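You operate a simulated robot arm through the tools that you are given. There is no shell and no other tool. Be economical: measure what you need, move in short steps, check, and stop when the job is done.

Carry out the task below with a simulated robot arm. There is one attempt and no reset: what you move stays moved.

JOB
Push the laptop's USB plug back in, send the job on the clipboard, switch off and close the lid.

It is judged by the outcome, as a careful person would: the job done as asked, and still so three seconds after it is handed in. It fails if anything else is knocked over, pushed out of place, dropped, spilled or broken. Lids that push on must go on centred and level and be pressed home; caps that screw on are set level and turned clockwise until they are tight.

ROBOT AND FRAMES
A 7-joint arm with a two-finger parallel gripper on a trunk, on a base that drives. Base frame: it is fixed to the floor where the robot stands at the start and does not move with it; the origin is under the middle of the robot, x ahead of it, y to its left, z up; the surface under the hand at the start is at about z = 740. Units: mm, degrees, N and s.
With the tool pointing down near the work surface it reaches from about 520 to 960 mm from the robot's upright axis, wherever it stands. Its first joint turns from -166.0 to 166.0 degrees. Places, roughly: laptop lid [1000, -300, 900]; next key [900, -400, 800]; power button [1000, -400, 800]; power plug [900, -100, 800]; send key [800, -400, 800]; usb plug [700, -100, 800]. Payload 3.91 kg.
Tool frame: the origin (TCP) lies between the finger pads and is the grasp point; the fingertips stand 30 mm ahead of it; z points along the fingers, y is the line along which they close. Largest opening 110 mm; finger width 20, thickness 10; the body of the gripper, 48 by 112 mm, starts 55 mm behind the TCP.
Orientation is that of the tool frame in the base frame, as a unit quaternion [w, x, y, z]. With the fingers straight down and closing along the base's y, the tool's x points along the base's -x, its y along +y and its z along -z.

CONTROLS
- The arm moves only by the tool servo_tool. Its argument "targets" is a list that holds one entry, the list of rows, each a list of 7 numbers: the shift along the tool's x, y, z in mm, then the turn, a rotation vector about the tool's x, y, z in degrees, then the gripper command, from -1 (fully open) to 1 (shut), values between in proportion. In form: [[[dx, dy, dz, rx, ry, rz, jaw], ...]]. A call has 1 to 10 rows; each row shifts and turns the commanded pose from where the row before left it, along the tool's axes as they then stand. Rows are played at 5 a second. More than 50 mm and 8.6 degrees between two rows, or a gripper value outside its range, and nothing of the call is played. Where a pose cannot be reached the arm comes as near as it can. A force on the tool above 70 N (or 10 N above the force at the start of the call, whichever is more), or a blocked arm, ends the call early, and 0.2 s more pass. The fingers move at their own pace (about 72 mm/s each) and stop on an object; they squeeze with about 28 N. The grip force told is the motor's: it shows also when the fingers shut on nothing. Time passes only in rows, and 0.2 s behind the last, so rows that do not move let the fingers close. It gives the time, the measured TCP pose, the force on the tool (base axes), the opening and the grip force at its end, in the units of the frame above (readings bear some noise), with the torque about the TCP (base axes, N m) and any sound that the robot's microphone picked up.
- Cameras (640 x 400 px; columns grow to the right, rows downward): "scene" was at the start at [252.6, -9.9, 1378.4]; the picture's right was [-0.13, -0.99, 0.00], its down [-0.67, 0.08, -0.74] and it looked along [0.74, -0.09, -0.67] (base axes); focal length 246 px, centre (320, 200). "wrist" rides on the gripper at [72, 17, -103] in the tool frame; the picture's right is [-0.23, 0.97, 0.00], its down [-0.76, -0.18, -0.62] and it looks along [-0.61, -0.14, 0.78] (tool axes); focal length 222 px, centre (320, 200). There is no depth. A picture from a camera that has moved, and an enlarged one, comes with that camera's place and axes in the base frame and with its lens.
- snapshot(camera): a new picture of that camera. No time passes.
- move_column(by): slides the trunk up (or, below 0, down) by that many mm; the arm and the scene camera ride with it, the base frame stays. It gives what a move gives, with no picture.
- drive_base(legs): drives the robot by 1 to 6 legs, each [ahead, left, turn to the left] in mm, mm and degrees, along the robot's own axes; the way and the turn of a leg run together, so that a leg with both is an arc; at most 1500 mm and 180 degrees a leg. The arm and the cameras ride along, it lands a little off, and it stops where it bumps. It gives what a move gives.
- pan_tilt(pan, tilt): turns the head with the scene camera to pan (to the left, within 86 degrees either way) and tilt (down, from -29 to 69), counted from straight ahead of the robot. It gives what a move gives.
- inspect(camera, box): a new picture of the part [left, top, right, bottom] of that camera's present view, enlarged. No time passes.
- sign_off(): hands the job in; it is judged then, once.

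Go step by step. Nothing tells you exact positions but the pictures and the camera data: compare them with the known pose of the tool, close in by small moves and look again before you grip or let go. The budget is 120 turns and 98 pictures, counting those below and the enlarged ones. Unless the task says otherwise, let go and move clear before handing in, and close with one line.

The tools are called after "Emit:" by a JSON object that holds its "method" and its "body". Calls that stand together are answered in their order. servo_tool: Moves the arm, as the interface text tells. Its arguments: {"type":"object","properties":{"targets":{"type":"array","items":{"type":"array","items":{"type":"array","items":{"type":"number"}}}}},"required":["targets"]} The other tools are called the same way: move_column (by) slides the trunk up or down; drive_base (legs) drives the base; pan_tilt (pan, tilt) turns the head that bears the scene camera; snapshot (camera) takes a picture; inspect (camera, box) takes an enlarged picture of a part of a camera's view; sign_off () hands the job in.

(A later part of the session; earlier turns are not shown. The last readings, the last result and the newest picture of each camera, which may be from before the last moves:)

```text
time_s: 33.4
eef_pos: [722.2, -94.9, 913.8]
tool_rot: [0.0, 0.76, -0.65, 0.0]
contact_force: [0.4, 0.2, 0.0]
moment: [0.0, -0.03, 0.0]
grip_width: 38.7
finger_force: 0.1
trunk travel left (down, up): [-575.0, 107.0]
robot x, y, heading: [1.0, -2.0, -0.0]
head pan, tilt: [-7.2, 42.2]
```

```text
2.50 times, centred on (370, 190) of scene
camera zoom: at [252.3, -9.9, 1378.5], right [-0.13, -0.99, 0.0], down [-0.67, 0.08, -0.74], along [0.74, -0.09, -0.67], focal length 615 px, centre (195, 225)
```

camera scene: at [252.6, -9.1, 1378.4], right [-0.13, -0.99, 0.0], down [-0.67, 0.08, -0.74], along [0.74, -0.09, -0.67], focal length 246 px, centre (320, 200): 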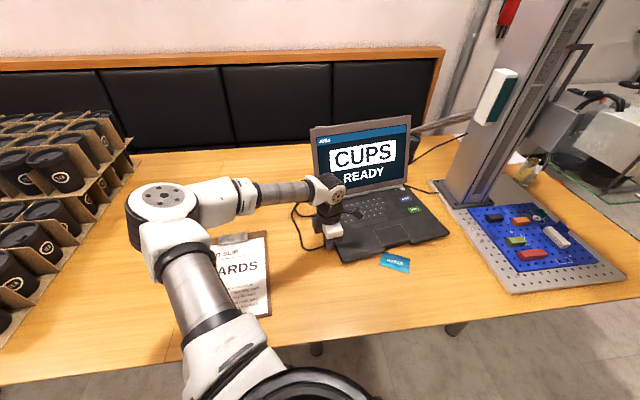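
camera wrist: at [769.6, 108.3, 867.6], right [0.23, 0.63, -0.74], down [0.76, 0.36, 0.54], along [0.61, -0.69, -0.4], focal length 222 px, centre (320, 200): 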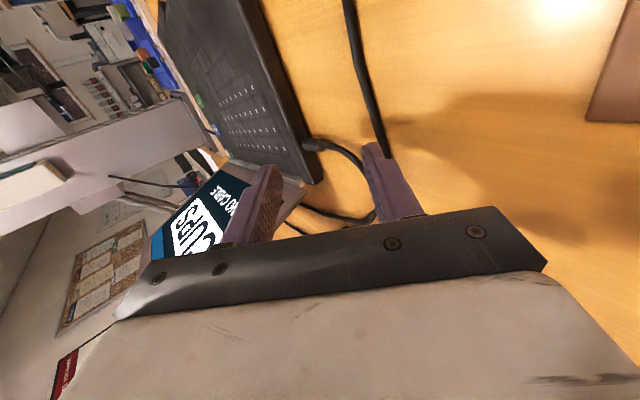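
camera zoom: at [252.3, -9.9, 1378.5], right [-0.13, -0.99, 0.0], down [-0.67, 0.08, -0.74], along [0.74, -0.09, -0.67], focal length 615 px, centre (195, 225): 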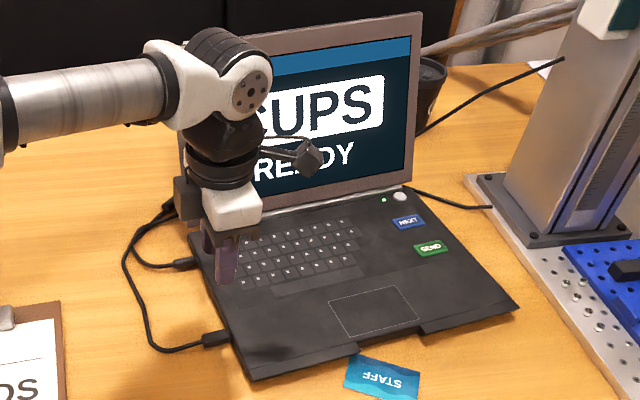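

The plug is in and the hand is clear. I'll turn the gripper back square to the laptop, shut the fingers and rise, then drive right so the keys come within reach.

Emit:
{"method": "servo_tool", "body": {"targets": [[[0, 0, -15, 0, 0, 8.5, 1], [0, 0, -15, 0, 0, 8.5, 1], [0, 0, -15, 0, 0, 8.5, 1], [0, 0, -15, 0, 0, 8.5, 1], [0, 0, -15, 0, 0, 8.5, 1], [0, 0, 0, 0, 0, 8.5, 1], [0, 0, 0, 0, 0, 8.5, 1], [0, 0, 0, 0, 0, 8.5, 1], [20, 0, 0, 0, 0, 8.5, 1], [40, 0, 0, 0, 0, 8.5, 1]]]}}

Emit:
{"method": "drive_base", "body": {"legs": [[0, -320, 0]]}}

Emit:
{"method": "snapshot", "body": {"camera": "scene"}}

Emit:
{"method": "snapshot", "body": {"camera": "wrist"}}

```text
time_s: 35.6
eef_pos: [668.9, -120.4, 986.9]
tool_rot: [0.0, -0.121, 0.993, 0.0]
contact_force: [-1.7, 0.3, -0.2]
moment: [-0.01, -0.02, 0.01]
grip_width: 0.1
finger_force: 28.1
trunk travel left (down, up): [-575.0, 107.0]
robot x, y, heading: [-1.2, -1.3, 0.2]
head pan, tilt: [-7.2, 42.2]
```

```text
time_s: 38.7
eef_pos: [668.9, -441.3, 987.6]
tool_rot: [0.001, -0.121, 0.993, -0.001]
contact_force: [0.4, 0.3, 0.9]
moment: [0.0, 0.03, -0.02]
grip_width: 0.1
finger_force: 28.1
trunk travel left (down, up): [-575.0, 107.0]
robot x, y, heading: [-1.3, -318.7, 0.2]
head pan, tilt: [-7.2, 42.2]
```

```text
58 pictures are left
camera scene: at [252.5, -330.8, 1378.4], right [-0.13, -0.99, 0.0], down [-0.67, 0.09, -0.74], along [0.74, -0.09, -0.67], focal length 246 px, centre (320, 200)
```

scene: 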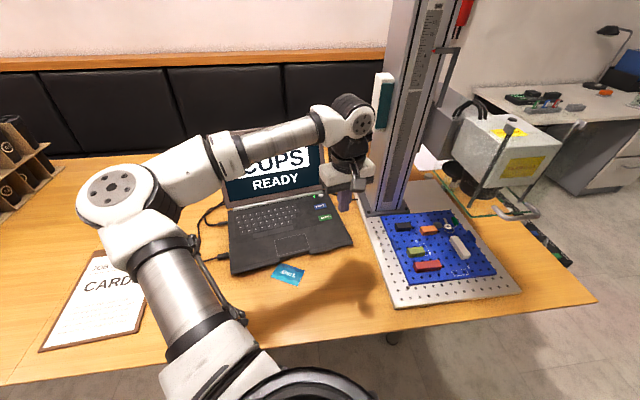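

```text
57 pictures are left
camera wrist: at [595.0, -442.3, 1090.5], right [-0.01, 1.0, 0.0], down [0.78, 0.01, 0.62], along [0.62, 0.01, -0.78], focal length 222 px, centre (320, 200)
```

wrist: 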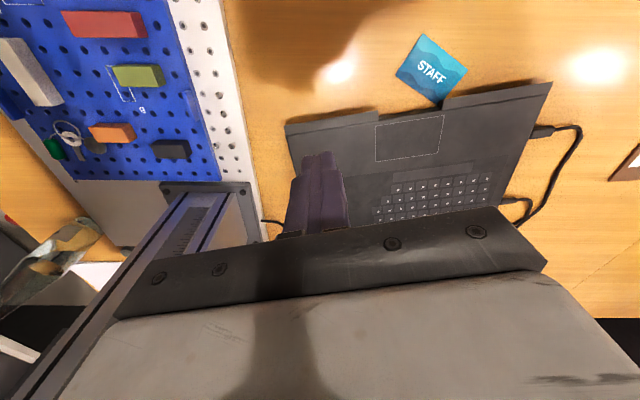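

The hand is clear of the test stand's post (y below about -580). I'll drive ahead 100 mm for reach to the power button and lid.

Emit:
{"method": "drive_base", "body": {"legs": [[100, 0, 0]]}}

Emit:
{"method": "snapshot", "body": {"camera": "scene"}}

Emit:
{"method": "snapshot", "body": {"camera": "wrist"}}

```text
time_s: 39.8
eef_pos: [769.9, -441.9, 987.1]
tool_rot: [-0.001, -0.121, 0.993, 0.0]
contact_force: [0.5, -1.1, 0.6]
moment: [0.05, 0.0, 0.03]
grip_width: 0.2
finger_force: 28.6
trunk travel left (down, up): [-575.0, 107.0]
robot x, y, heading: [100.8, -320.7, -0.1]
head pan, tilt: [-7.2, 42.2]
```

```text
56 pictures are left
camera scene: at [353.9, -330.7, 1378.1], right [-0.13, -0.99, 0.0], down [-0.67, 0.09, -0.74], along [0.73, -0.09, -0.67], focal length 246 px, centre (320, 200)
```

scene: 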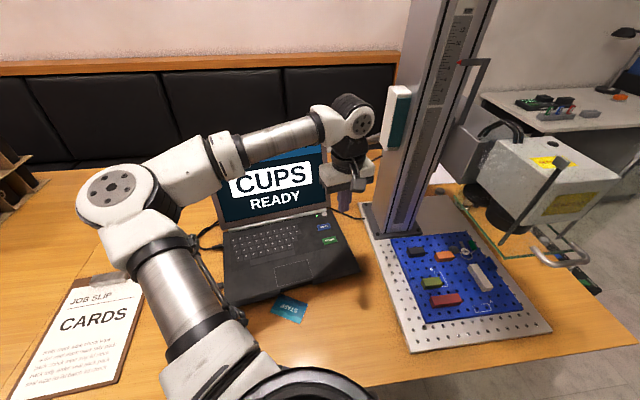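

```text
55 pictures are left
camera wrist: at [696.1, -442.3, 1089.8], right [-0.01, 1.0, 0.0], down [0.78, 0.01, 0.62], along [0.62, 0.01, -0.78], focal length 222 px, centre (320, 200)
```

wrist: 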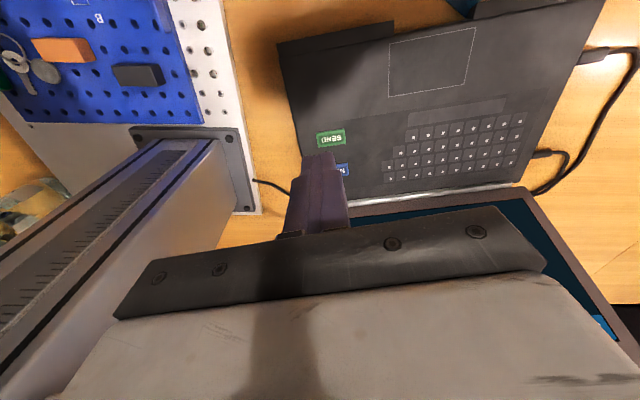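

Emit:
{"method": "inspect", "body": {"camera": "scene", "box": [290, 195, 354, 255]}}

Emit:
{"method": "inspect", "body": {"camera": "wrist", "box": [290, 110, 370, 210]}}

```text
6.67 times, centred on (322, 225) of scene
camera zoom: at [353.9, -330.7, 1378.1], right [-0.13, -0.99, 0.0], down [-0.67, 0.09, -0.74], along [0.73, -0.09, -0.67], focal length 1640 px, centre (307, 33)
```

zoom: 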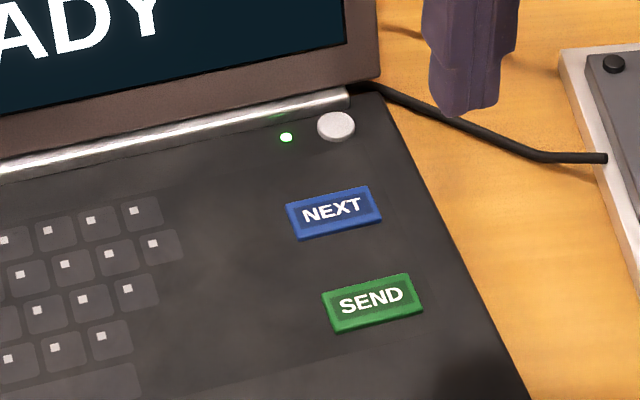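

```text
4.00 times, centred on (330, 160) of wrist
camera zoom: at [696.1, -442.3, 1089.8], right [-0.01, 1.0, 0.0], down [0.78, 0.01, 0.62], along [0.62, 0.01, -0.78], focal length 888 px, centre (280, 360)
```

zoom: 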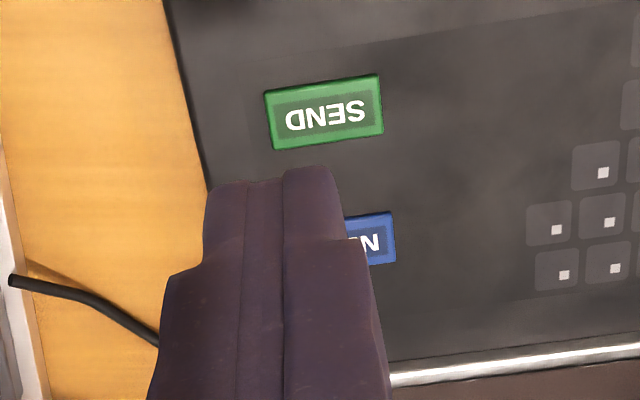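

NEXT is at about (892, -413), SEND at (834, -423) and the power button at (951, -423). I'll move to hover over NEXT.

Emit:
{"method": "servo_tool", "body": {"targets": [[[-31, -0.3, 5, 0, 0, 0, 1], [-31, -0.3, 30, 0, 0, 0, 1], [-31, -0.3, 30, 0, 0, 0, 1], [-32, -0.2, 35, 0, 0, 0, 1], [0, 0, 35, 0, 0, 0, 1], [0, 0, 35, 0, 0, 0, 1], [0, 0, 0, 0, 0, 0, 1]]]}}

Emit:
{"method": "inspect", "body": {"camera": "scene", "box": [290, 195, 354, 255]}}

Emit:
{"method": "inspect", "body": {"camera": "wrist", "box": [240, 100, 400, 240]}}

```text
time_s: 41.4
eef_pos: [891.7, -413.1, 817.4]
tool_rot: [-0.001, -0.121, 0.993, 0.001]
contact_force: [-1.4, -0.6, 0.1]
moment: [-0.01, 0.01, 0.01]
grip_width: 0.0
finger_force: 27.8
trunk travel left (down, up): [-575.0, 107.0]
robot x, y, heading: [99.6, -323.7, -0.1]
head pan, tilt: [-7.2, 42.2]
```

```text
6.67 times, centred on (322, 225) of scene
camera zoom: at [352.7, -330.7, 1378.5], right [-0.13, -0.99, 0.0], down [-0.67, 0.09, -0.74], along [0.74, -0.09, -0.67], focal length 1640 px, centre (307, 33)
```

zoom: 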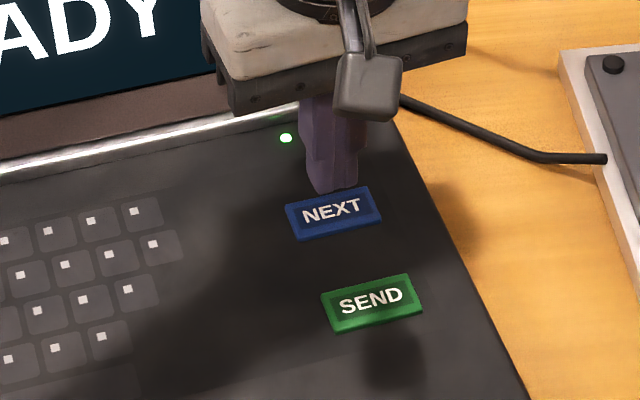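

```text
2.86 times, centred on (320, 170) of wrist
camera zoom: at [817.1, -413.0, 920.5], right [-0.01, 1.0, 0.0], down [0.78, 0.01, 0.62], along [0.62, 0.01, -0.78], focal length 635 px, centre (320, 286)
```

zoom: 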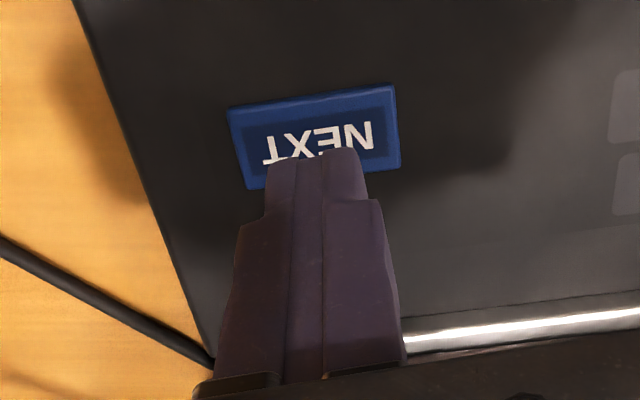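

Lined up over NEXT. I'll descend gently.

Emit:
{"method": "servo_tool", "body": {"targets": [[[0, 0, 10, 0, 0, 0, 1], [0, 0, 8, 0, 0, 0, 1], [0, 0, 3, 0, 0, 0, 1], [0, 0, 0, 0, 0, 0, 1]]]}}

Emit:
{"method": "servo_tool", "body": {"targets": [[[0, 0, 2, 0, 0, 0, 1], [0, 0, 0, 0, 0, 0, 1]]]}}

Emit:
{"method": "inspect", "body": {"camera": "scene", "box": [200, 135, 360, 255]}}

```text
time_s: 42.4
eef_pos: [889.8, -412.6, 797.1]
tool_rot: [0.0, -0.122, 0.993, -0.001]
contact_force: [-0.5, -0.3, 0.1]
moment: [-0.01, 0.03, -0.02]
grip_width: 0.3
finger_force: 28.1
trunk travel left (down, up): [-575.0, 107.0]
robot x, y, heading: [97.7, -321.9, -0.1]
head pan, tilt: [-7.2, 42.2]
```

```text
time_s: 43.0
eef_pos: [891.3, -412.7, 795.3]
tool_rot: [0.001, -0.121, 0.993, 0.0]
contact_force: [-0.8, 0.1, 0.8]
moment: [-0.01, 0.0, -0.02]
grip_width: 0.2
finger_force: 27.8
trunk travel left (down, up): [-575.0, 107.0]
robot x, y, heading: [101.6, -319.9, 0.1]
head pan, tilt: [-7.2, 42.2]
```

```text
3.33 times, centred on (280, 195) of scene
camera zoom: at [352.7, -330.7, 1378.4], right [-0.13, -0.99, 0.0], down [-0.67, 0.09, -0.74], along [0.74, -0.09, -0.67], focal length 820 px, centre (453, 217)
```

zoom: 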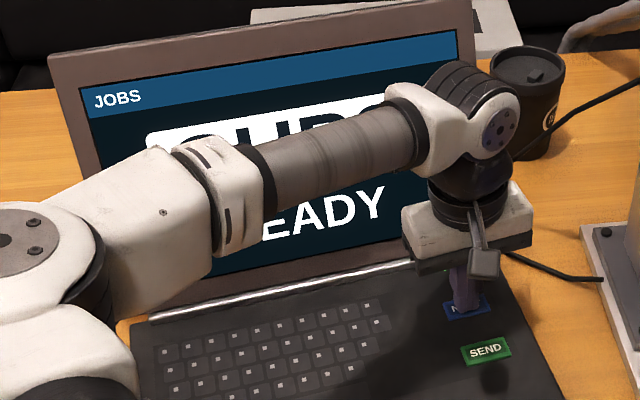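

Emit:
{"method": "servo_tool", "body": {"targets": [[[0, 0, 2, 0, 0, 0, 1], [0, 0, 0, 0, 0, 0, 1]]]}}

Emit:
{"method": "servo_tool", "body": {"targets": [[[0, 0, 1.5, 0, 0, 0, 1], [0, 0, 0, 0, 0, 0, 1]]]}}

Emit:
{"method": "inspect", "body": {"camera": "scene", "box": [200, 135, 360, 255]}}

```text
time_s: 43.6
eef_pos: [890.9, -412.6, 793.0]
tool_rot: [0.0, -0.121, 0.993, 0.0]
contact_force: [-0.2, 1.3, 1.5]
moment: [-0.02, 0.0, -0.01]
grip_width: 0.0
finger_force: 27.7
trunk travel left (down, up): [-575.0, 107.0]
robot x, y, heading: [103.4, -321.2, 0.2]
head pan, tilt: [-7.2, 42.2]
heard: click
```

```text
time_s: 44.2
eef_pos: [891.0, -413.8, 791.7]
tool_rot: [0.0, -0.122, 0.993, 0.001]
contact_force: [0.6, 0.6, 8.4]
moment: [0.02, 0.07, -0.04]
grip_width: 0.0
finger_force: 28.2
trunk travel left (down, up): [-575.0, 107.0]
robot x, y, heading: [96.2, -321.3, -0.3]
head pan, tilt: [-7.2, 42.2]
```

```text
3.33 times, centred on (280, 195) of scene
camera zoom: at [352.0, -330.5, 1378.7], right [-0.13, -0.99, 0.0], down [-0.67, 0.09, -0.74], along [0.74, -0.09, -0.67], focal length 820 px, centre (453, 217)
```

zoom: 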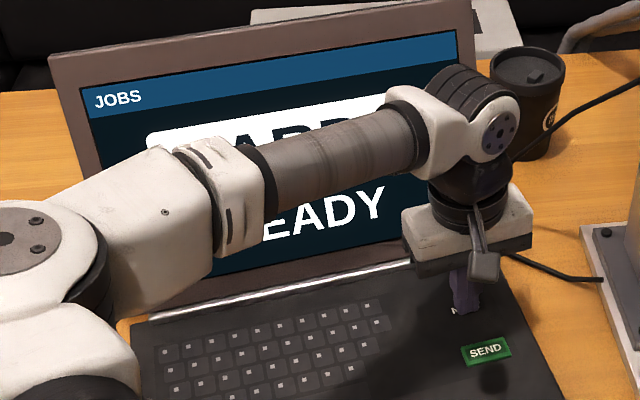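

It clicked and the text seems to have changed. I'll rise and read the screen.

Emit:
{"method": "servo_tool", "body": {"targets": [[[0, 0, -10, 0, 0, 0, 1], [30, 0, -40, 0, 0, 0, 1], [30, 0, -40, 0, 0, 0, 1], [0, 0, 0, 0, 0, 0, 1]]]}}

Emit:
{"method": "snapshot", "body": {"camera": "scene"}}

Emit:
{"method": "snapshot", "body": {"camera": "wrist"}}

```text
time_s: 45.2
eef_pos: [832.6, -427.9, 881.0]
tool_rot: [-0.001, -0.121, 0.993, 0.002]
contact_force: [0.0, -0.3, 0.5]
moment: [0.0, 0.0, 0.0]
grip_width: 0.0
finger_force: 28.3
trunk travel left (down, up): [-575.0, 107.0]
robot x, y, heading: [98.3, -320.2, -0.1]
head pan, tilt: [-7.2, 42.2]
```

```text
48 pictures are left
camera scene: at [353.0, -330.7, 1378.3], right [-0.13, -0.99, 0.0], down [-0.67, 0.09, -0.74], along [0.74, -0.09, -0.67], focal length 246 px, centre (320, 200)
```

scene: 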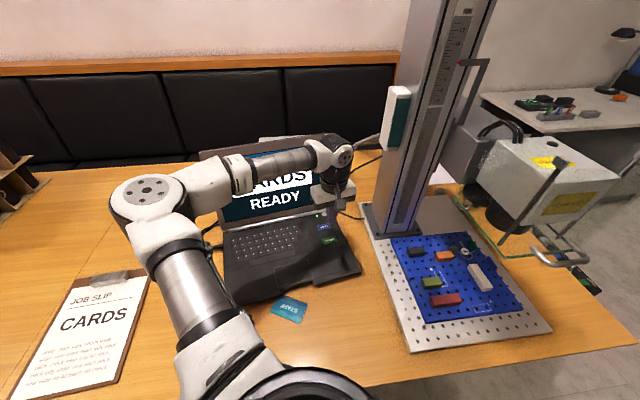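

```text
47 pictures are left
camera wrist: at [759.0, -427.9, 983.6], right [-0.01, 1.0, 0.0], down [0.78, 0.01, 0.62], along [0.62, 0.01, -0.78], focal length 222 px, centre (320, 200)
```

wrist: 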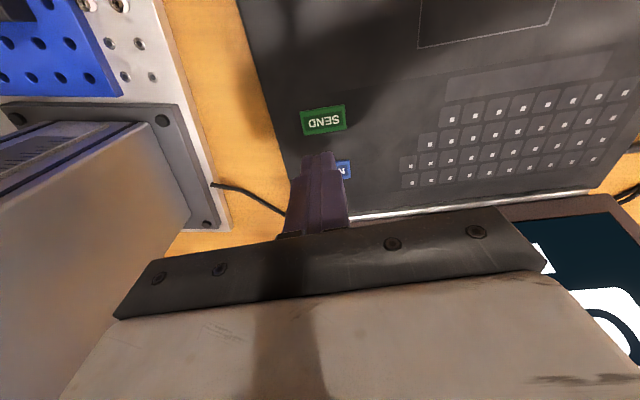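

Emit:
{"method": "inspect", "body": {"camera": "scene", "box": [200, 130, 340, 220]}}

Emit:
{"method": "inspect", "body": {"camera": "wrist", "box": [500, 220, 640, 400]}}

```text
4.44 times, centred on (270, 175) of scene
camera zoom: at [353.0, -330.7, 1378.3], right [-0.13, -0.99, 0.0], down [-0.67, 0.09, -0.74], along [0.74, -0.09, -0.67], focal length 1093 px, centre (542, 311)
```

zoom: 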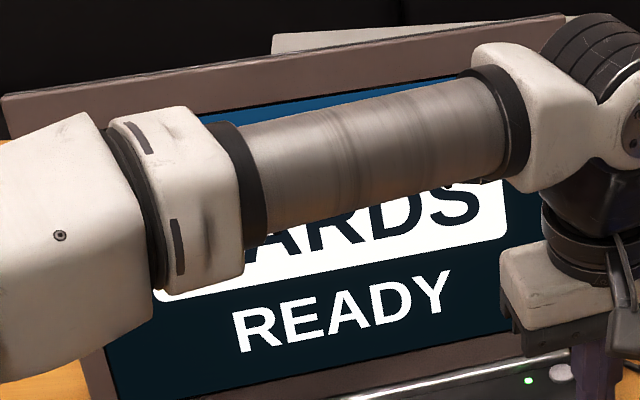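

```text
2.22 times, centred on (570, 310) of wrist
camera zoom: at [759.0, -427.9, 983.6], right [-0.01, 1.0, 0.0], down [0.78, 0.01, 0.62], along [0.62, 0.01, -0.78], focal length 494 px, centre (-236, -44)
```

zoom: 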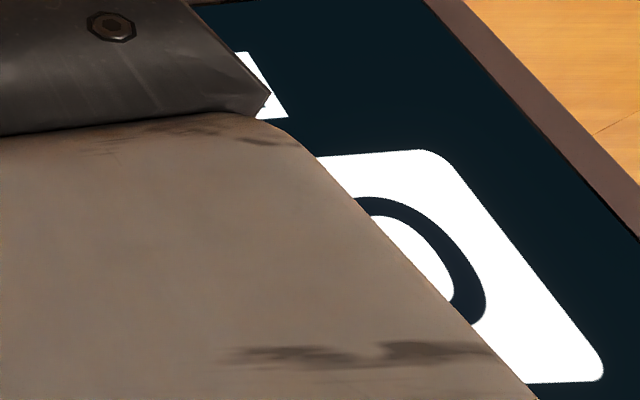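

The screen shows CARDS / READY. Now the SEND key.

Emit:
{"method": "servo_tool", "body": {"targets": [[[-2, 4.4, 30, 0, 0, 0, 1], [0, 0, 30, 0, 0, 0, 1], [0, 0, 20, 0, 0, 0, 1], [0, 0, 4, 0, 0, 0, 1], [0, 0, 0, 0, 0, 0, 1]]]}}

Emit:
{"method": "inspect", "body": {"camera": "wrist", "box": [240, 100, 400, 240]}}

```text
time_s: 46.4
eef_pos: [832.4, -422.5, 796.2]
tool_rot: [0.0, -0.121, 0.993, 0.0]
contact_force: [-0.3, 0.2, 0.6]
moment: [0.04, -0.01, -0.01]
grip_width: 0.0
finger_force: 28.4
trunk travel left (down, up): [-575.0, 107.0]
robot x, y, heading: [102.2, -316.2, -0.1]
head pan, tilt: [-7.2, 42.2]
```

```text
2.86 times, centred on (320, 170) of wrist
camera zoom: at [759.6, -423.1, 899.4], right [-0.01, 1.0, 0.0], down [0.78, 0.01, 0.62], along [0.62, 0.01, -0.78], focal length 635 px, centre (320, 286)
```

zoom: 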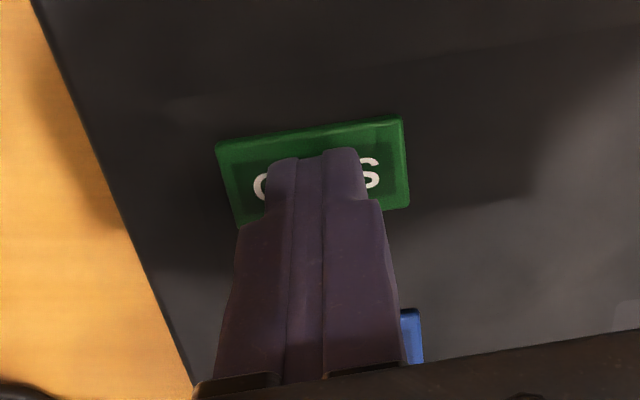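

Emit:
{"method": "servo_tool", "body": {"targets": [[[0, 0, 2, 0, 0, 0, 1], [0, 0, 1, 0, 0, 0, 1], [0, 0, 0, 0, 0, 0, 1]]]}}

```text
time_s: 47.2
eef_pos: [833.9, -422.8, 794.5]
tool_rot: [0.0, -0.121, 0.993, 0.0]
contact_force: [-0.6, -0.2, -0.3]
moment: [-0.01, 0.0, 0.03]
grip_width: 0.1
finger_force: 27.6
trunk travel left (down, up): [-575.0, 107.0]
robot x, y, heading: [100.5, -320.2, -0.1]
head pan, tilt: [-7.2, 42.2]
heard: click
```

Clicked. I'll rise and check the screen.

Emit:
{"method": "servo_tool", "body": {"targets": [[[0, 0, -20, 0, 0, 0, 1], [0, 0, -40, 0, 0, 0, 1], [0, 0, 0, 0, 0, 0, 1], [0, 0, 0, 0, 0, 0, 1]]]}}

Emit:
{"method": "inspect", "body": {"camera": "scene", "box": [200, 130, 360, 250]}}

```text
time_s: 48.2
eef_pos: [834.3, -421.2, 855.2]
tool_rot: [0.0, -0.121, 0.993, -0.001]
contact_force: [0.0, -0.4, -0.5]
moment: [-0.01, 0.02, 0.02]
grip_width: 0.0
finger_force: 27.6
trunk travel left (down, up): [-575.0, 107.0]
robot x, y, heading: [99.9, -321.7, 0.0]
head pan, tilt: [-7.2, 42.2]
```

```text
3.33 times, centred on (280, 190) of scene
camera zoom: at [352.8, -330.7, 1378.4], right [-0.13, -0.99, 0.0], down [-0.67, 0.09, -0.74], along [0.74, -0.09, -0.67], focal length 820 px, centre (453, 233)
```

zoom: 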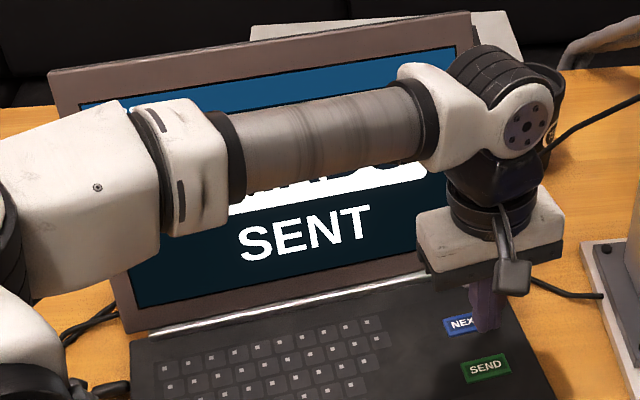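

SENT. Next the power button, approached from above.

Emit:
{"method": "servo_tool", "body": {"targets": [[[-37, -9.7, 0, 0, 0, 0, 1], [-37, -9.7, 0, 0, 0, 0, 1], [-37, -9.6, 0, 0, 0, 0, 1], [0, 0, 20, 0, 0, 0, 1], [0, 0, 20, 0, 0, 0, 1], [0, 0, 0, 0, 0, 0, 1]]]}}

Emit:
{"method": "snapshot", "body": {"camera": "scene"}}

Emit:
{"method": "inspect", "body": {"camera": "wrist", "box": [240, 100, 400, 240]}}

```text
time_s: 49.6
eef_pos: [947.7, -424.3, 813.7]
tool_rot: [0.0, -0.12, 0.993, 0.0]
contact_force: [-0.5, 0.6, 0.6]
moment: [0.0, 0.04, 0.02]
grip_width: 0.0
finger_force: 28.2
trunk travel left (down, up): [-575.0, 107.0]
robot x, y, heading: [99.8, -318.7, -0.2]
head pan, tilt: [-7.2, 42.2]
```

```text
42 pictures are left
camera scene: at [352.7, -330.7, 1378.4], right [-0.13, -0.99, 0.0], down [-0.67, 0.09, -0.74], along [0.74, -0.09, -0.67], focal length 246 px, centre (320, 200)
```

scene: 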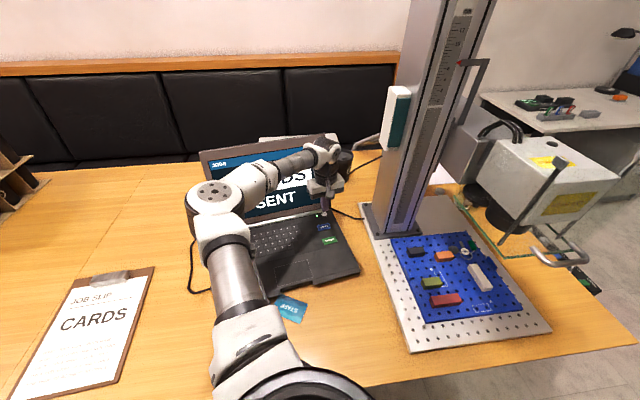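

```text
2.86 times, centred on (320, 170) of wrist
camera zoom: at [874.4, -424.9, 917.0], right [-0.01, 1.0, 0.0], down [0.78, 0.01, 0.62], along [0.62, 0.01, -0.78], focal length 635 px, centre (320, 286)
```

zoom: 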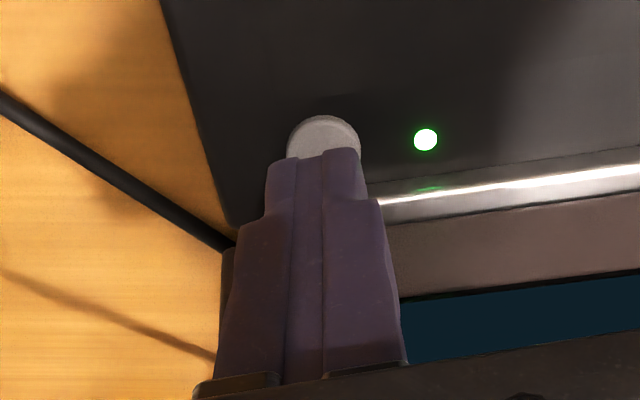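

Emit:
{"method": "servo_tool", "body": {"targets": [[[-1, 0, 8, 0, 0, 0, 1], [0, 0, 6, 0, 0, 0, 1], [0, 0, 2, 0, 0, 0, 1], [0, 0, 0, 0, 0, 0, 1]]]}}

Emit:
{"method": "servo_tool", "body": {"targets": [[[0, 0, 2, 0, 0, 0, 1], [0, 0, 1, 0, 0, 0, 1], [0, 0, 0, 0, 0, 0, 1]]]}}

```text
time_s: 50.6
eef_pos: [949.4, -424.2, 798.3]
tool_rot: [-0.001, -0.122, 0.993, 0.0]
contact_force: [-0.1, 0.1, 0.4]
moment: [0.02, -0.02, 0.03]
grip_width: 0.0
finger_force: 27.4
trunk travel left (down, up): [-575.0, 107.0]
robot x, y, heading: [100.2, -319.4, -0.2]
head pan, tilt: [-7.2, 42.2]
```

```text
time_s: 51.4
eef_pos: [949.3, -424.0, 795.6]
tool_rot: [0.0, -0.121, 0.993, 0.0]
contact_force: [0.5, -0.6, 0.6]
moment: [-0.03, -0.02, 0.01]
grip_width: 0.2
finger_force: 27.8
trunk travel left (down, up): [-575.0, 107.0]
robot x, y, heading: [101.6, -319.0, -0.5]
head pan, tilt: [-7.2, 42.2]
```

Emit:
{"method": "servo_tool", "body": {"targets": [[[0, 0, 1.5, 0, 0, 0, 1], [0, 0, 1, 0, 0, 0, 1], [0, 0, 0, 0, 0, 0, 1]]]}}

Emit:
{"method": "inspect", "body": {"camera": "scene", "box": [200, 130, 360, 250]}}

```text
time_s: 52.2
eef_pos: [949.3, -423.9, 792.5]
tool_rot: [-0.001, -0.121, 0.993, 0.001]
contact_force: [-0.2, 0.8, 1.7]
moment: [0.01, 0.01, -0.01]
grip_width: 0.2
finger_force: 28.1
trunk travel left (down, up): [-575.0, 107.0]
robot x, y, heading: [103.2, -319.5, -0.6]
head pan, tilt: [-7.2, 42.2]
heard: click
```

```text
3.33 times, centred on (280, 190) of scene
camera zoom: at [352.5, -330.6, 1378.5], right [-0.13, -0.99, 0.0], down [-0.67, 0.09, -0.74], along [0.74, -0.09, -0.67], focal length 820 px, centre (453, 233)
```

zoom: 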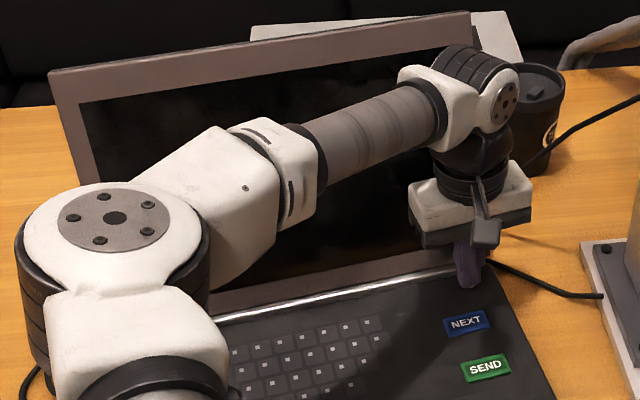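

The screen is off. I'll raise the hand well above the lid's top edge, which is about z 1008 and runs from (1064, -438) to (1007, -98).

Emit:
{"method": "servo_tool", "body": {"targets": [[[0, 0, -15, 0, 0, 0, 1], [0, 0, -40, 0, 0, 0, 1], [0, 0, -45, 0, 0, 0, 1], [0, 0, -45, 0, 0, 0, 1], [0, 0, -45, 0, 0, 0, 1], [0, 0, -45, 0, 0, 0, 1], [0, 0, -45, 0, 0, 0, 1], [0, 0, 0, 0, 0, 0, 1]]]}}

Emit:
{"method": "snapshot", "body": {"camera": "scene"}}

```text
time_s: 54.0
eef_pos: [949.0, -422.4, 1072.5]
tool_rot: [0.0, -0.12, 0.993, 0.0]
contact_force: [0.5, -0.2, 0.9]
moment: [0.01, -0.01, 0.02]
grip_width: 0.0
finger_force: 28.0
trunk travel left (down, up): [-575.0, 107.0]
robot x, y, heading: [103.8, -318.1, 0.0]
head pan, tilt: [-7.2, 42.2]
```

```text
39 pictures are left
camera scene: at [353.0, -330.6, 1378.4], right [-0.13, -0.99, 0.0], down [-0.67, 0.09, -0.74], along [0.74, -0.09, -0.67], focal length 246 px, centre (320, 200)
```

scene: 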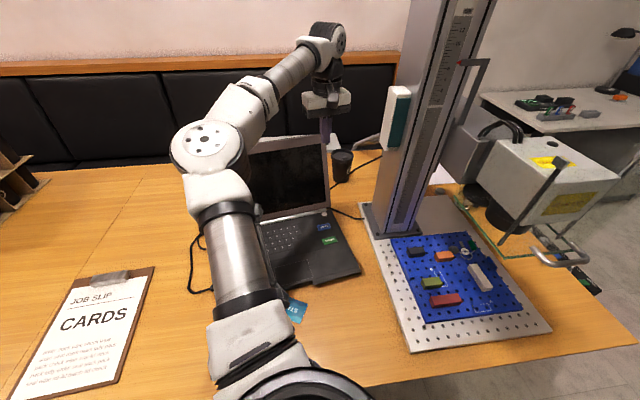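

Emit:
{"method": "servo_tool", "body": {"targets": [[[-38, 22, 0, 0, 0, 0, 1], [-38, 22, 0, 0, 0, 0, 1], [-38, 22, 0, 0, 0, 0, 1], [-38, 22, 0, 0, 0, 0, 1], [0, 0, 0, 0, 0, 0, 1]]]}}

Emit:
{"method": "snapshot", "body": {"camera": "wrist"}}

Emit:
{"method": "inspect", "body": {"camera": "scene", "box": [200, 20, 400, 250]}}

```text
time_s: 55.2
eef_pos: [1030.6, -313.9, 1062.1]
tool_rot: [0.0, -0.12, 0.993, 0.0]
contact_force: [0.0, -0.2, 0.8]
moment: [-0.04, -0.03, 0.0]
grip_width: 0.2
finger_force: 27.8
out of reach, approached as far as the arm can: row 3, 4
trunk travel left (down, up): [-575.0, 107.0]
robot x, y, heading: [98.0, -321.8, -0.1]
head pan, tilt: [-7.2, 42.2]
```

```text
38 pictures are left
camera wrist: at [957.4, -314.6, 1165.7], right [-0.01, 1.0, 0.0], down [0.78, 0.01, 0.62], along [0.62, 0.01, -0.78], focal length 222 px, centre (320, 200)
```

wrist: 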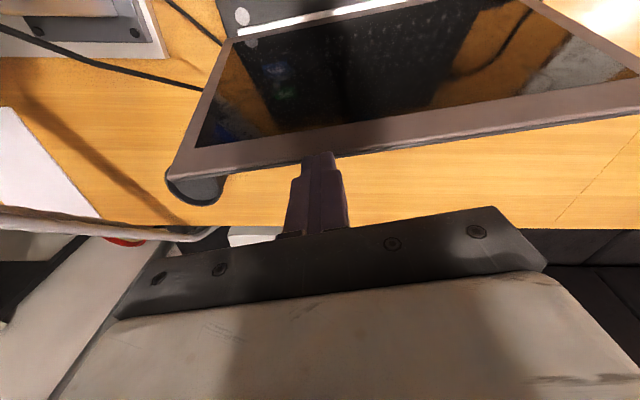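

```text
1.74 times, centred on (300, 135) of scene
camera zoom: at [352.5, -330.4, 1378.5], right [-0.13, -0.99, 0.0], down [-0.67, 0.09, -0.74], along [0.74, -0.09, -0.67], focal length 428 px, centre (355, 313)
```

zoom: 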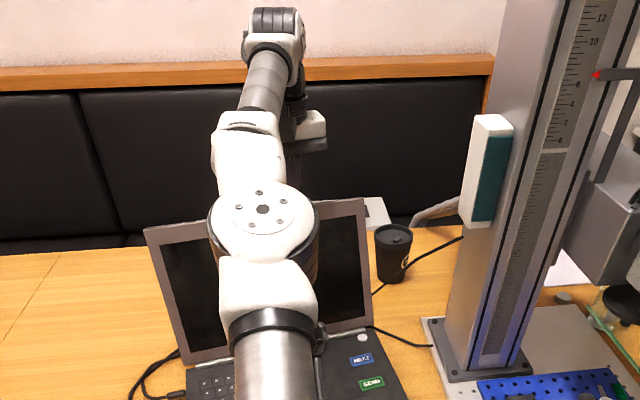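

The arm is at full stretch about 45 mm short of getting behind the lid. I'll drive ahead a little more; the fingertips are above the lid's edge.

Emit:
{"method": "drive_base", "body": {"legs": [[70, 0, 0]]}}

Emit:
{"method": "snapshot", "body": {"camera": "wrist"}}

```text
time_s: 56.2
eef_pos: [1100.6, -314.3, 1062.4]
tool_rot: [-0.001, -0.12, 0.993, 0.001]
contact_force: [1.3, 0.3, 0.1]
moment: [-0.03, 0.02, 0.03]
grip_width: 0.1
finger_force: 27.9
trunk travel left (down, up): [-575.0, 107.0]
robot x, y, heading: [169.6, -318.9, -0.1]
head pan, tilt: [-7.2, 42.2]
```

```text
36 pictures are left
camera wrist: at [1027.5, -315.5, 1164.7], right [-0.01, 1.0, 0.0], down [0.78, 0.01, 0.62], along [0.62, 0.01, -0.78], focal length 222 px, centre (320, 200)
```

wrist: 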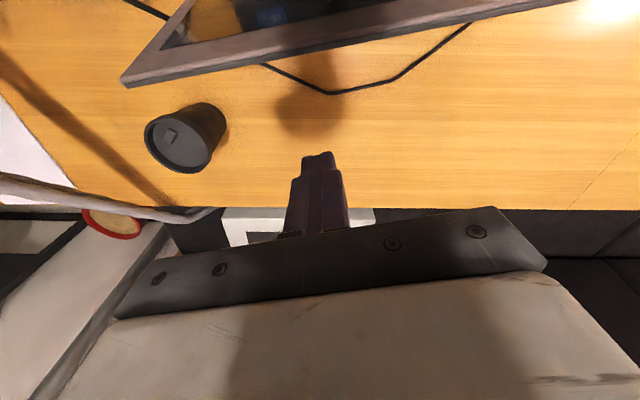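

The fingers are behind the lid with about 50 mm clearance. I'll lower behind the top edge, then pull it forward.

Emit:
{"method": "servo_tool", "body": {"targets": [[[0, 0, 30, 0, 0, 0, 1], [0, 0, 30, 0, 0, 0, 1], [10, 0, 0, 0, 0, 0, 1], [10, 0, 0, 0, 0, 0, 1], [0, 0, 0, 0, 0, 0, 1]]]}}

Emit:
{"method": "snapshot", "body": {"camera": "wrist"}}

```text
time_s: 57.4
eef_pos: [1080.0, -319.0, 1000.8]
tool_rot: [0.0, -0.12, 0.993, -0.001]
contact_force: [-0.2, 1.5, -0.4]
moment: [-0.04, 0.01, -0.05]
grip_width: 0.1
finger_force: 27.6
trunk travel left (down, up): [-575.0, 107.0]
robot x, y, heading: [167.6, -322.2, -0.0]
head pan, tilt: [-7.2, 42.2]
```

```text
35 pictures are left
camera wrist: at [1006.9, -320.3, 1105.2], right [-0.01, 1.0, 0.0], down [0.78, 0.01, 0.62], along [0.62, 0.01, -0.78], focal length 222 px, centre (320, 200)
```

wrist: 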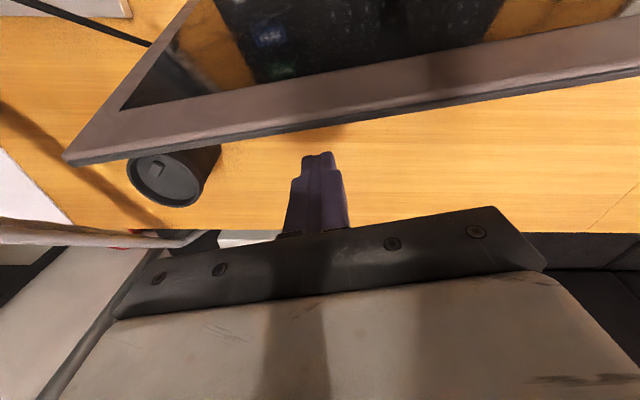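

Emit:
{"method": "servo_tool", "body": {"targets": [[[12, 0, 0, 0, 0, 0, 1], [10, 0, 0, 0, 0, 0, 1], [8, 0, 0, 0, 0, 0, 1], [8, 0, 0, 0, 0, 0, 1], [0, 0, 0, 0, 0, 0, 1]]]}}

Emit:
{"method": "snapshot", "body": {"camera": "wrist"}}

```text
time_s: 58.6
eef_pos: [1044.5, -328.8, 1001.3]
tool_rot: [0.0, -0.12, 0.993, 0.0]
contact_force: [1.4, 1.1, 0.7]
moment: [-0.02, 0.05, -0.06]
grip_width: 0.0
finger_force: 27.9
trunk travel left (down, up): [-575.0, 107.0]
robot x, y, heading: [168.2, -321.5, 0.2]
head pan, tilt: [-7.2, 42.2]
```

```text
34 pictures are left
camera wrist: at [970.5, -329.1, 1105.4], right [-0.01, 1.0, 0.0], down [0.78, 0.01, 0.62], along [0.62, 0.01, -0.78], focal length 222 px, centre (320, 200)
```

wrist: 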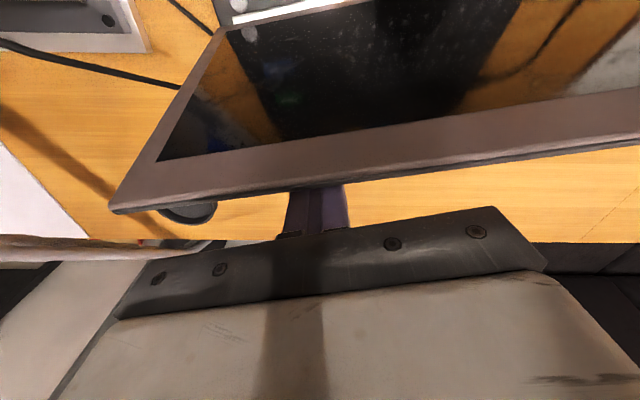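

Emit:
{"method": "servo_tool", "body": {"targets": [[[12, 0, 0, 0, 0, 0, 1], [12, 0, 0, 0, 0, 0, 1], [12, 0, 0, 0, 0, 0, 1], [12, 0, 0, 0, 0, 0, 1], [0, 0, 0, 0, 0, 0, 1]]]}}

Emit:
{"method": "snapshot", "body": {"camera": "wrist"}}

Emit:
{"method": "snapshot", "body": {"camera": "scene"}}

```text
time_s: 59.8
eef_pos: [997.9, -340.7, 1003.1]
tool_rot: [-0.001, -0.12, 0.993, 0.001]
contact_force: [0.3, 0.2, -0.5]
moment: [0.01, -0.01, 0.0]
grip_width: 0.0
finger_force: 28.1
trunk travel left (down, up): [-575.0, 107.0]
robot x, y, heading: [165.8, -319.7, 0.0]
head pan, tilt: [-7.2, 42.2]
```

```text
33 pictures are left
camera wrist: at [923.4, -340.9, 1105.5], right [-0.01, 1.0, 0.0], down [0.78, 0.01, 0.62], along [0.62, 0.01, -0.78], focal length 222 px, centre (320, 200)
```

wrist: 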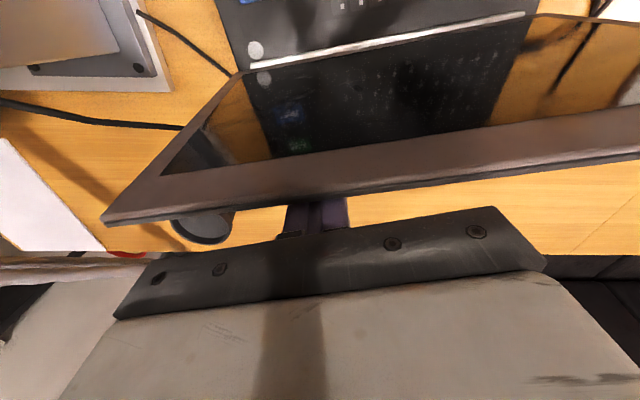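

```text
32 pictures are left
camera scene: at [421.9, -330.9, 1378.4], right [-0.13, -0.99, 0.0], down [-0.67, 0.09, -0.74], along [0.74, -0.09, -0.67], focal length 246 px, centre (320, 200)
```

scene: 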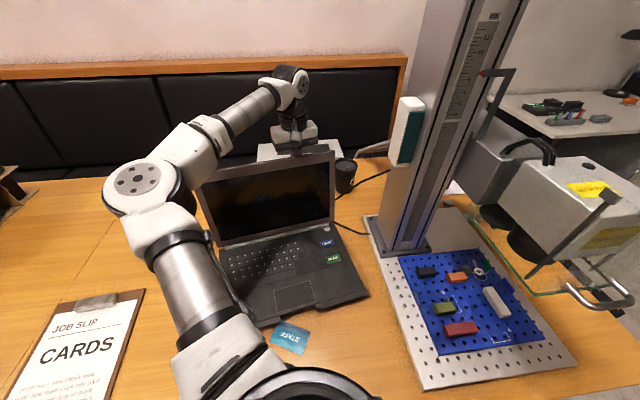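

The lid follows with almost no force. I'll carry on pulling slowly past vertical.

Emit:
{"method": "servo_tool", "body": {"targets": [[[12, 0, 0, 0, 0, 0, 1], [12, 0, 0, 0, 0, 0, 1], [12, 0, 0, 0, 0, 0, 1], [12, 0, 0, 0, 0, 0, 1], [12, 0, 0, 0, 0, 0, 1], [0, 0, 0, 0, 0, 0, 1]]]}}

Emit:
{"method": "snapshot", "body": {"camera": "wrist"}}

```text
time_s: 61.2
eef_pos: [939.3, -354.6, 1001.6]
tool_rot: [0.0, -0.121, 0.993, 0.0]
contact_force: [0.0, 0.1, -1.3]
moment: [0.02, -0.01, 0.0]
grip_width: 0.0
finger_force: 27.5
trunk travel left (down, up): [-575.0, 107.0]
robot x, y, heading: [168.1, -320.8, -0.1]
head pan, tilt: [-7.2, 42.2]
```

```text
31 pictures are left
camera wrist: at [865.1, -355.5, 1105.1], right [-0.01, 1.0, 0.0], down [0.78, 0.01, 0.62], along [0.62, 0.01, -0.78], focal length 222 px, centre (320, 200)
```

wrist: 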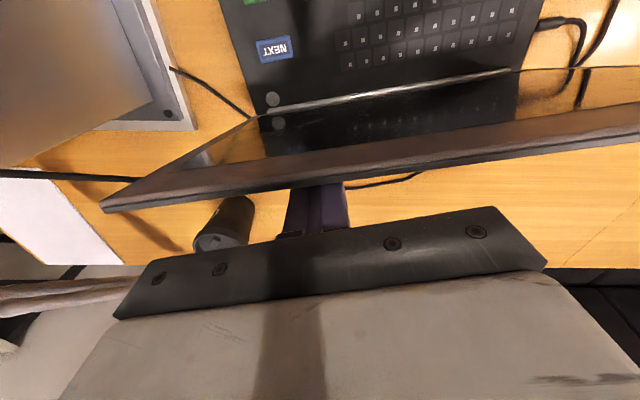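

Emit:
{"method": "servo_tool", "body": {"targets": [[[12, 2, 0, 0, 0, 0, 1], [12, 2, 0, 0, 0, 0, 1], [12, 2, 0, 0, 0, 0, 1], [12, 2, 0, 0, 0, 0, 1], [12, 2, 0, 0, 0, 0, 1], [0, 0, 0, 0, 0, 0, 1]]]}}

Emit:
{"method": "snapshot", "body": {"camera": "wrist"}}

Emit:
{"method": "snapshot", "body": {"camera": "scene"}}

```text
time_s: 62.6
eef_pos: [877.8, -358.8, 1003.0]
tool_rot: [0.0, -0.12, 0.993, 0.0]
contact_force: [0.5, -0.2, -0.4]
moment: [-0.02, 0.02, -0.01]
grip_width: 0.0
finger_force: 27.8
trunk travel left (down, up): [-575.0, 107.0]
robot x, y, heading: [168.8, -323.7, 0.1]
head pan, tilt: [-7.2, 42.2]
```

```text
30 pictures are left
camera wrist: at [804.1, -360.1, 1105.4], right [-0.01, 1.0, 0.0], down [0.78, 0.01, 0.62], along [0.62, 0.01, -0.78], focal length 222 px, centre (320, 200)
```

wrist: 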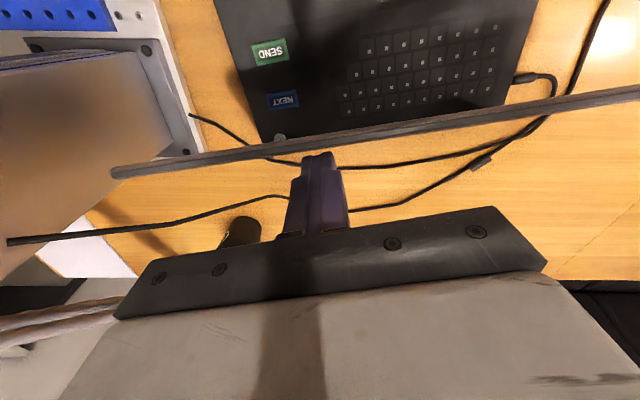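

```text
29 pictures are left
camera scene: at [421.9, -330.9, 1378.4], right [-0.13, -0.99, 0.0], down [-0.67, 0.09, -0.74], along [0.74, -0.09, -0.67], focal length 246 px, centre (320, 200)
```

scene: 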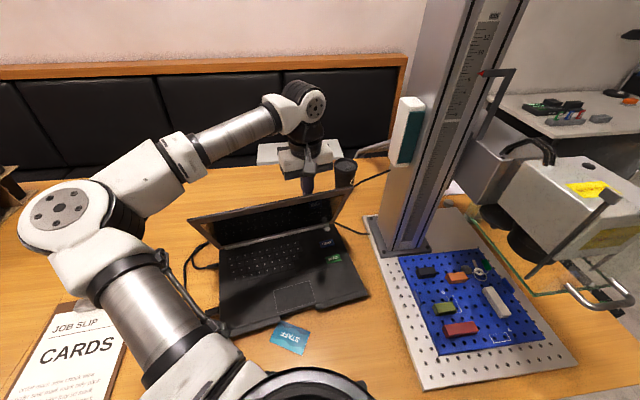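

The lid is leaning forward about 25° and holding. I'll follow its arc with the fingertip: forward and down.

Emit:
{"method": "servo_tool", "body": {"targets": [[[12.7, 1, 7, 0, 0, 0, 1], [12.7, 1, 7, 0, 0, 0, 1], [12.7, 1, 7.5, 0, 0, 0, 1], [12.7, 1, 8, 0, 0, 0, 1], [10.2, 0.8, 10, 0, 0, 0, 1], [10.2, 0.8, 10, 0, 0, 0, 1], [10.2, 0.8, 11, 0, 0, 0, 1], [10.2, 0.8, 11, 0, 0, 0, 1], [0, 0, 0, 0, 0, 0, 1]]]}}

Emit:
{"method": "snapshot", "body": {"camera": "wrist"}}

Emit:
{"method": "snapshot", "body": {"camera": "scene"}}

```text
time_s: 64.6
eef_pos: [787.2, -373.7, 931.4]
tool_rot: [0.0, -0.12, 0.993, 0.0]
contact_force: [-0.4, -0.1, -0.4]
moment: [-0.02, -0.01, 0.03]
grip_width: 0.1
finger_force: 28.1
trunk travel left (down, up): [-575.0, 107.0]
robot x, y, heading: [168.8, -320.8, -0.1]
head pan, tilt: [-7.2, 42.2]
```

```text
28 pictures are left
camera wrist: at [714.3, -374.8, 1034.5], right [-0.01, 1.0, 0.0], down [0.78, 0.01, 0.62], along [0.62, 0.01, -0.78], focal length 222 px, centre (320, 200)
```

wrist: 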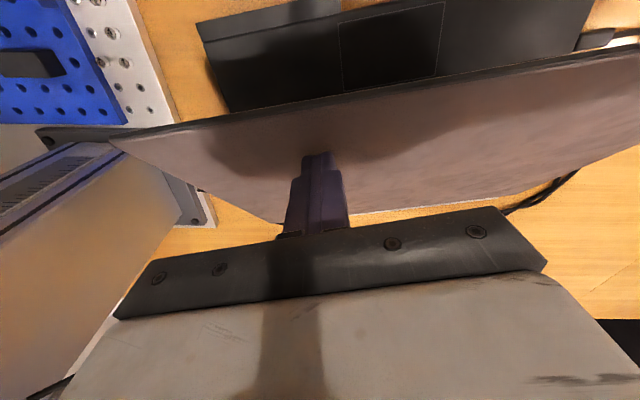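

```text
27 pictures are left
camera scene: at [421.9, -330.9, 1378.4], right [-0.13, -0.99, 0.0], down [-0.67, 0.09, -0.74], along [0.74, -0.09, -0.67], focal length 246 px, centre (320, 200)
```

scene: 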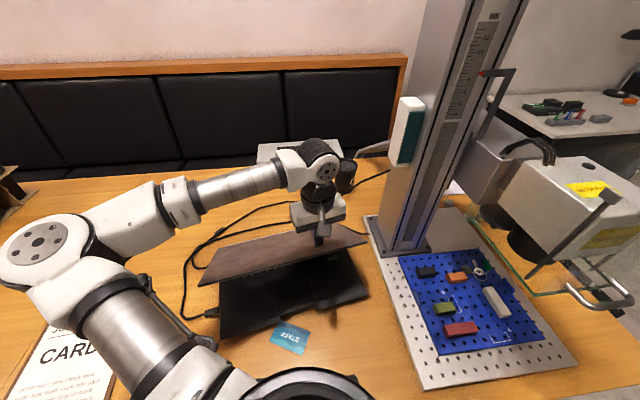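

The lid follows nicely. Continuing down the arc.

Emit:
{"method": "servo_tool", "body": {"targets": [[[7.1, 0.5, 12, 0, 0, 0, 1], [7.1, 0.5, 12.5, 0, 0, 0, 1], [7.1, 0.5, 13, 0, 0, 0, 1], [7.1, 0.5, 13, 0, 0, 0, 1], [3.8, 0.3, 12, 0, 0, 0, 1], [3.8, 0.3, 12, 0, 0, 0, 1], [3.8, 0.3, 12, 0, 0, 0, 1], [0, 0, 0, 0, 0, 0, 1]]]}}

Emit:
{"method": "snapshot", "body": {"camera": "wrist"}}

Emit:
{"method": "snapshot", "body": {"camera": "scene"}}

```text
time_s: 66.4
eef_pos: [749.4, -380.8, 844.8]
tool_rot: [0.0, -0.121, 0.993, 0.001]
contact_force: [0.4, 0.9, 0.5]
moment: [0.01, 0.02, 0.01]
grip_width: 0.0
finger_force: 28.5
trunk travel left (down, up): [-575.0, 107.0]
robot x, y, heading: [169.0, -318.6, 0.0]
head pan, tilt: [-7.2, 42.2]
```

```text
26 pictures are left
camera wrist: at [674.9, -381.3, 947.1], right [-0.01, 1.0, 0.0], down [0.78, 0.01, 0.62], along [0.62, 0.01, -0.78], focal length 222 px, centre (320, 200)
```

wrist: 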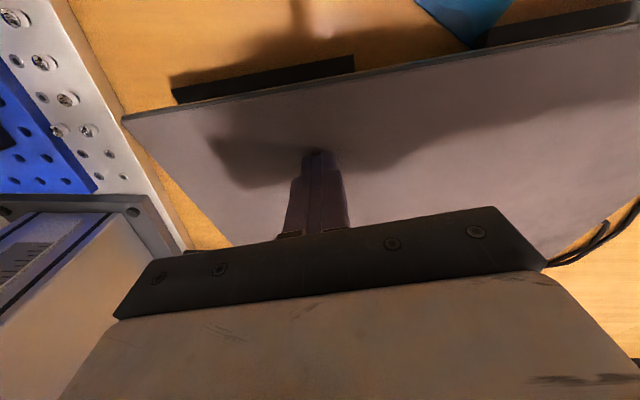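

```text
25 pictures are left
camera scene: at [421.9, -330.9, 1378.4], right [-0.13, -0.99, 0.0], down [-0.67, 0.09, -0.74], along [0.74, -0.09, -0.67], focal length 246 px, centre (320, 200)
```

scene: 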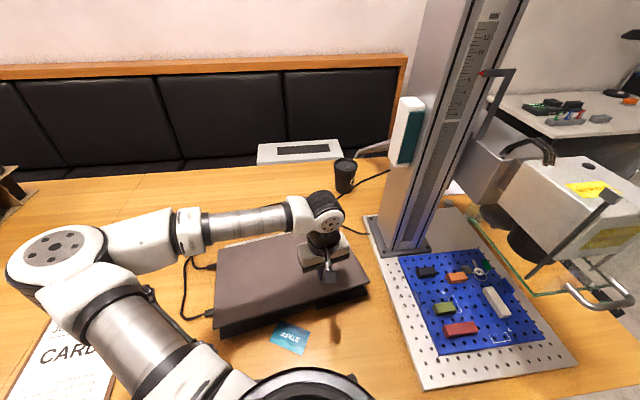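

Nearly closed. I'll press down gently until it is home.

Emit:
{"method": "servo_tool", "body": {"targets": [[[0.5, 0, 9, 0, 0, 0, 1], [0.5, 0, 9, 0, 0, 0, 1], [0, 0, 7, 0, 0, 0, 1], [0, 0, 4, 0, 0, 0, 1], [0, 0, 0, 0, 0, 0, 1]]]}}

Emit:
{"method": "servo_tool", "body": {"targets": [[[0, 0, 3, 0, 0, 0, 1], [0, 0, 3, 0, 0, 0, 1], [0, 0, 0, 0, 0, 0, 1]]]}}

Emit:
{"method": "inspect", "body": {"camera": "scene", "box": [190, 210, 380, 350]}}

```text
time_s: 67.6
eef_pos: [747.9, -381.6, 815.1]
tool_rot: [0.0, -0.12, 0.993, 0.0]
contact_force: [0.0, 0.4, -0.4]
moment: [0.01, -0.01, -0.01]
grip_width: 0.2
finger_force: 27.7
trunk travel left (down, up): [-575.0, 107.0]
robot x, y, heading: [164.3, -320.3, -0.1]
head pan, tilt: [-7.2, 42.2]
```

```text
time_s: 68.4
eef_pos: [747.2, -380.8, 810.0]
tool_rot: [0.0, -0.12, 0.993, 0.0]
contact_force: [-0.2, -0.3, -0.5]
moment: [0.03, 0.02, 0.02]
grip_width: 0.0
finger_force: 28.2
trunk travel left (down, up): [-575.0, 107.0]
robot x, y, heading: [172.0, -319.1, -0.0]
head pan, tilt: [-7.2, 42.2]
```

```text
2.86 times, centred on (285, 280) of scene
camera zoom: at [421.9, -330.9, 1378.4], right [-0.13, -0.99, 0.0], down [-0.67, 0.09, -0.74], along [0.74, -0.09, -0.67], focal length 703 px, centre (420, -29)
```

zoom: 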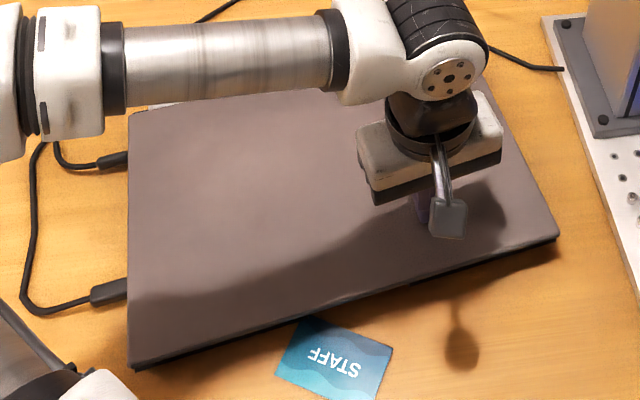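

Emit:
{"method": "servo_tool", "body": {"targets": [[[0, 0, 3, 0, 0, 0, 1], [0, 0, 2, 0, 0, 0, 1], [0, 0, 2, 0, 0, 0, 1], [0, 0, 0, 0, 0, 0, 1]]]}}

```text
time_s: 69.4
eef_pos: [748.9, -381.8, 803.3]
tool_rot: [0.001, -0.121, 0.993, 0.0]
contact_force: [0.1, 0.2, 5.1]
moment: [-0.02, 0.0, 0.08]
grip_width: 0.0
finger_force: 27.7
trunk travel left (down, up): [-575.0, 107.0]
robot x, y, heading: [172.8, -319.1, -0.0]
head pan, tilt: [-7.2, 42.2]
```

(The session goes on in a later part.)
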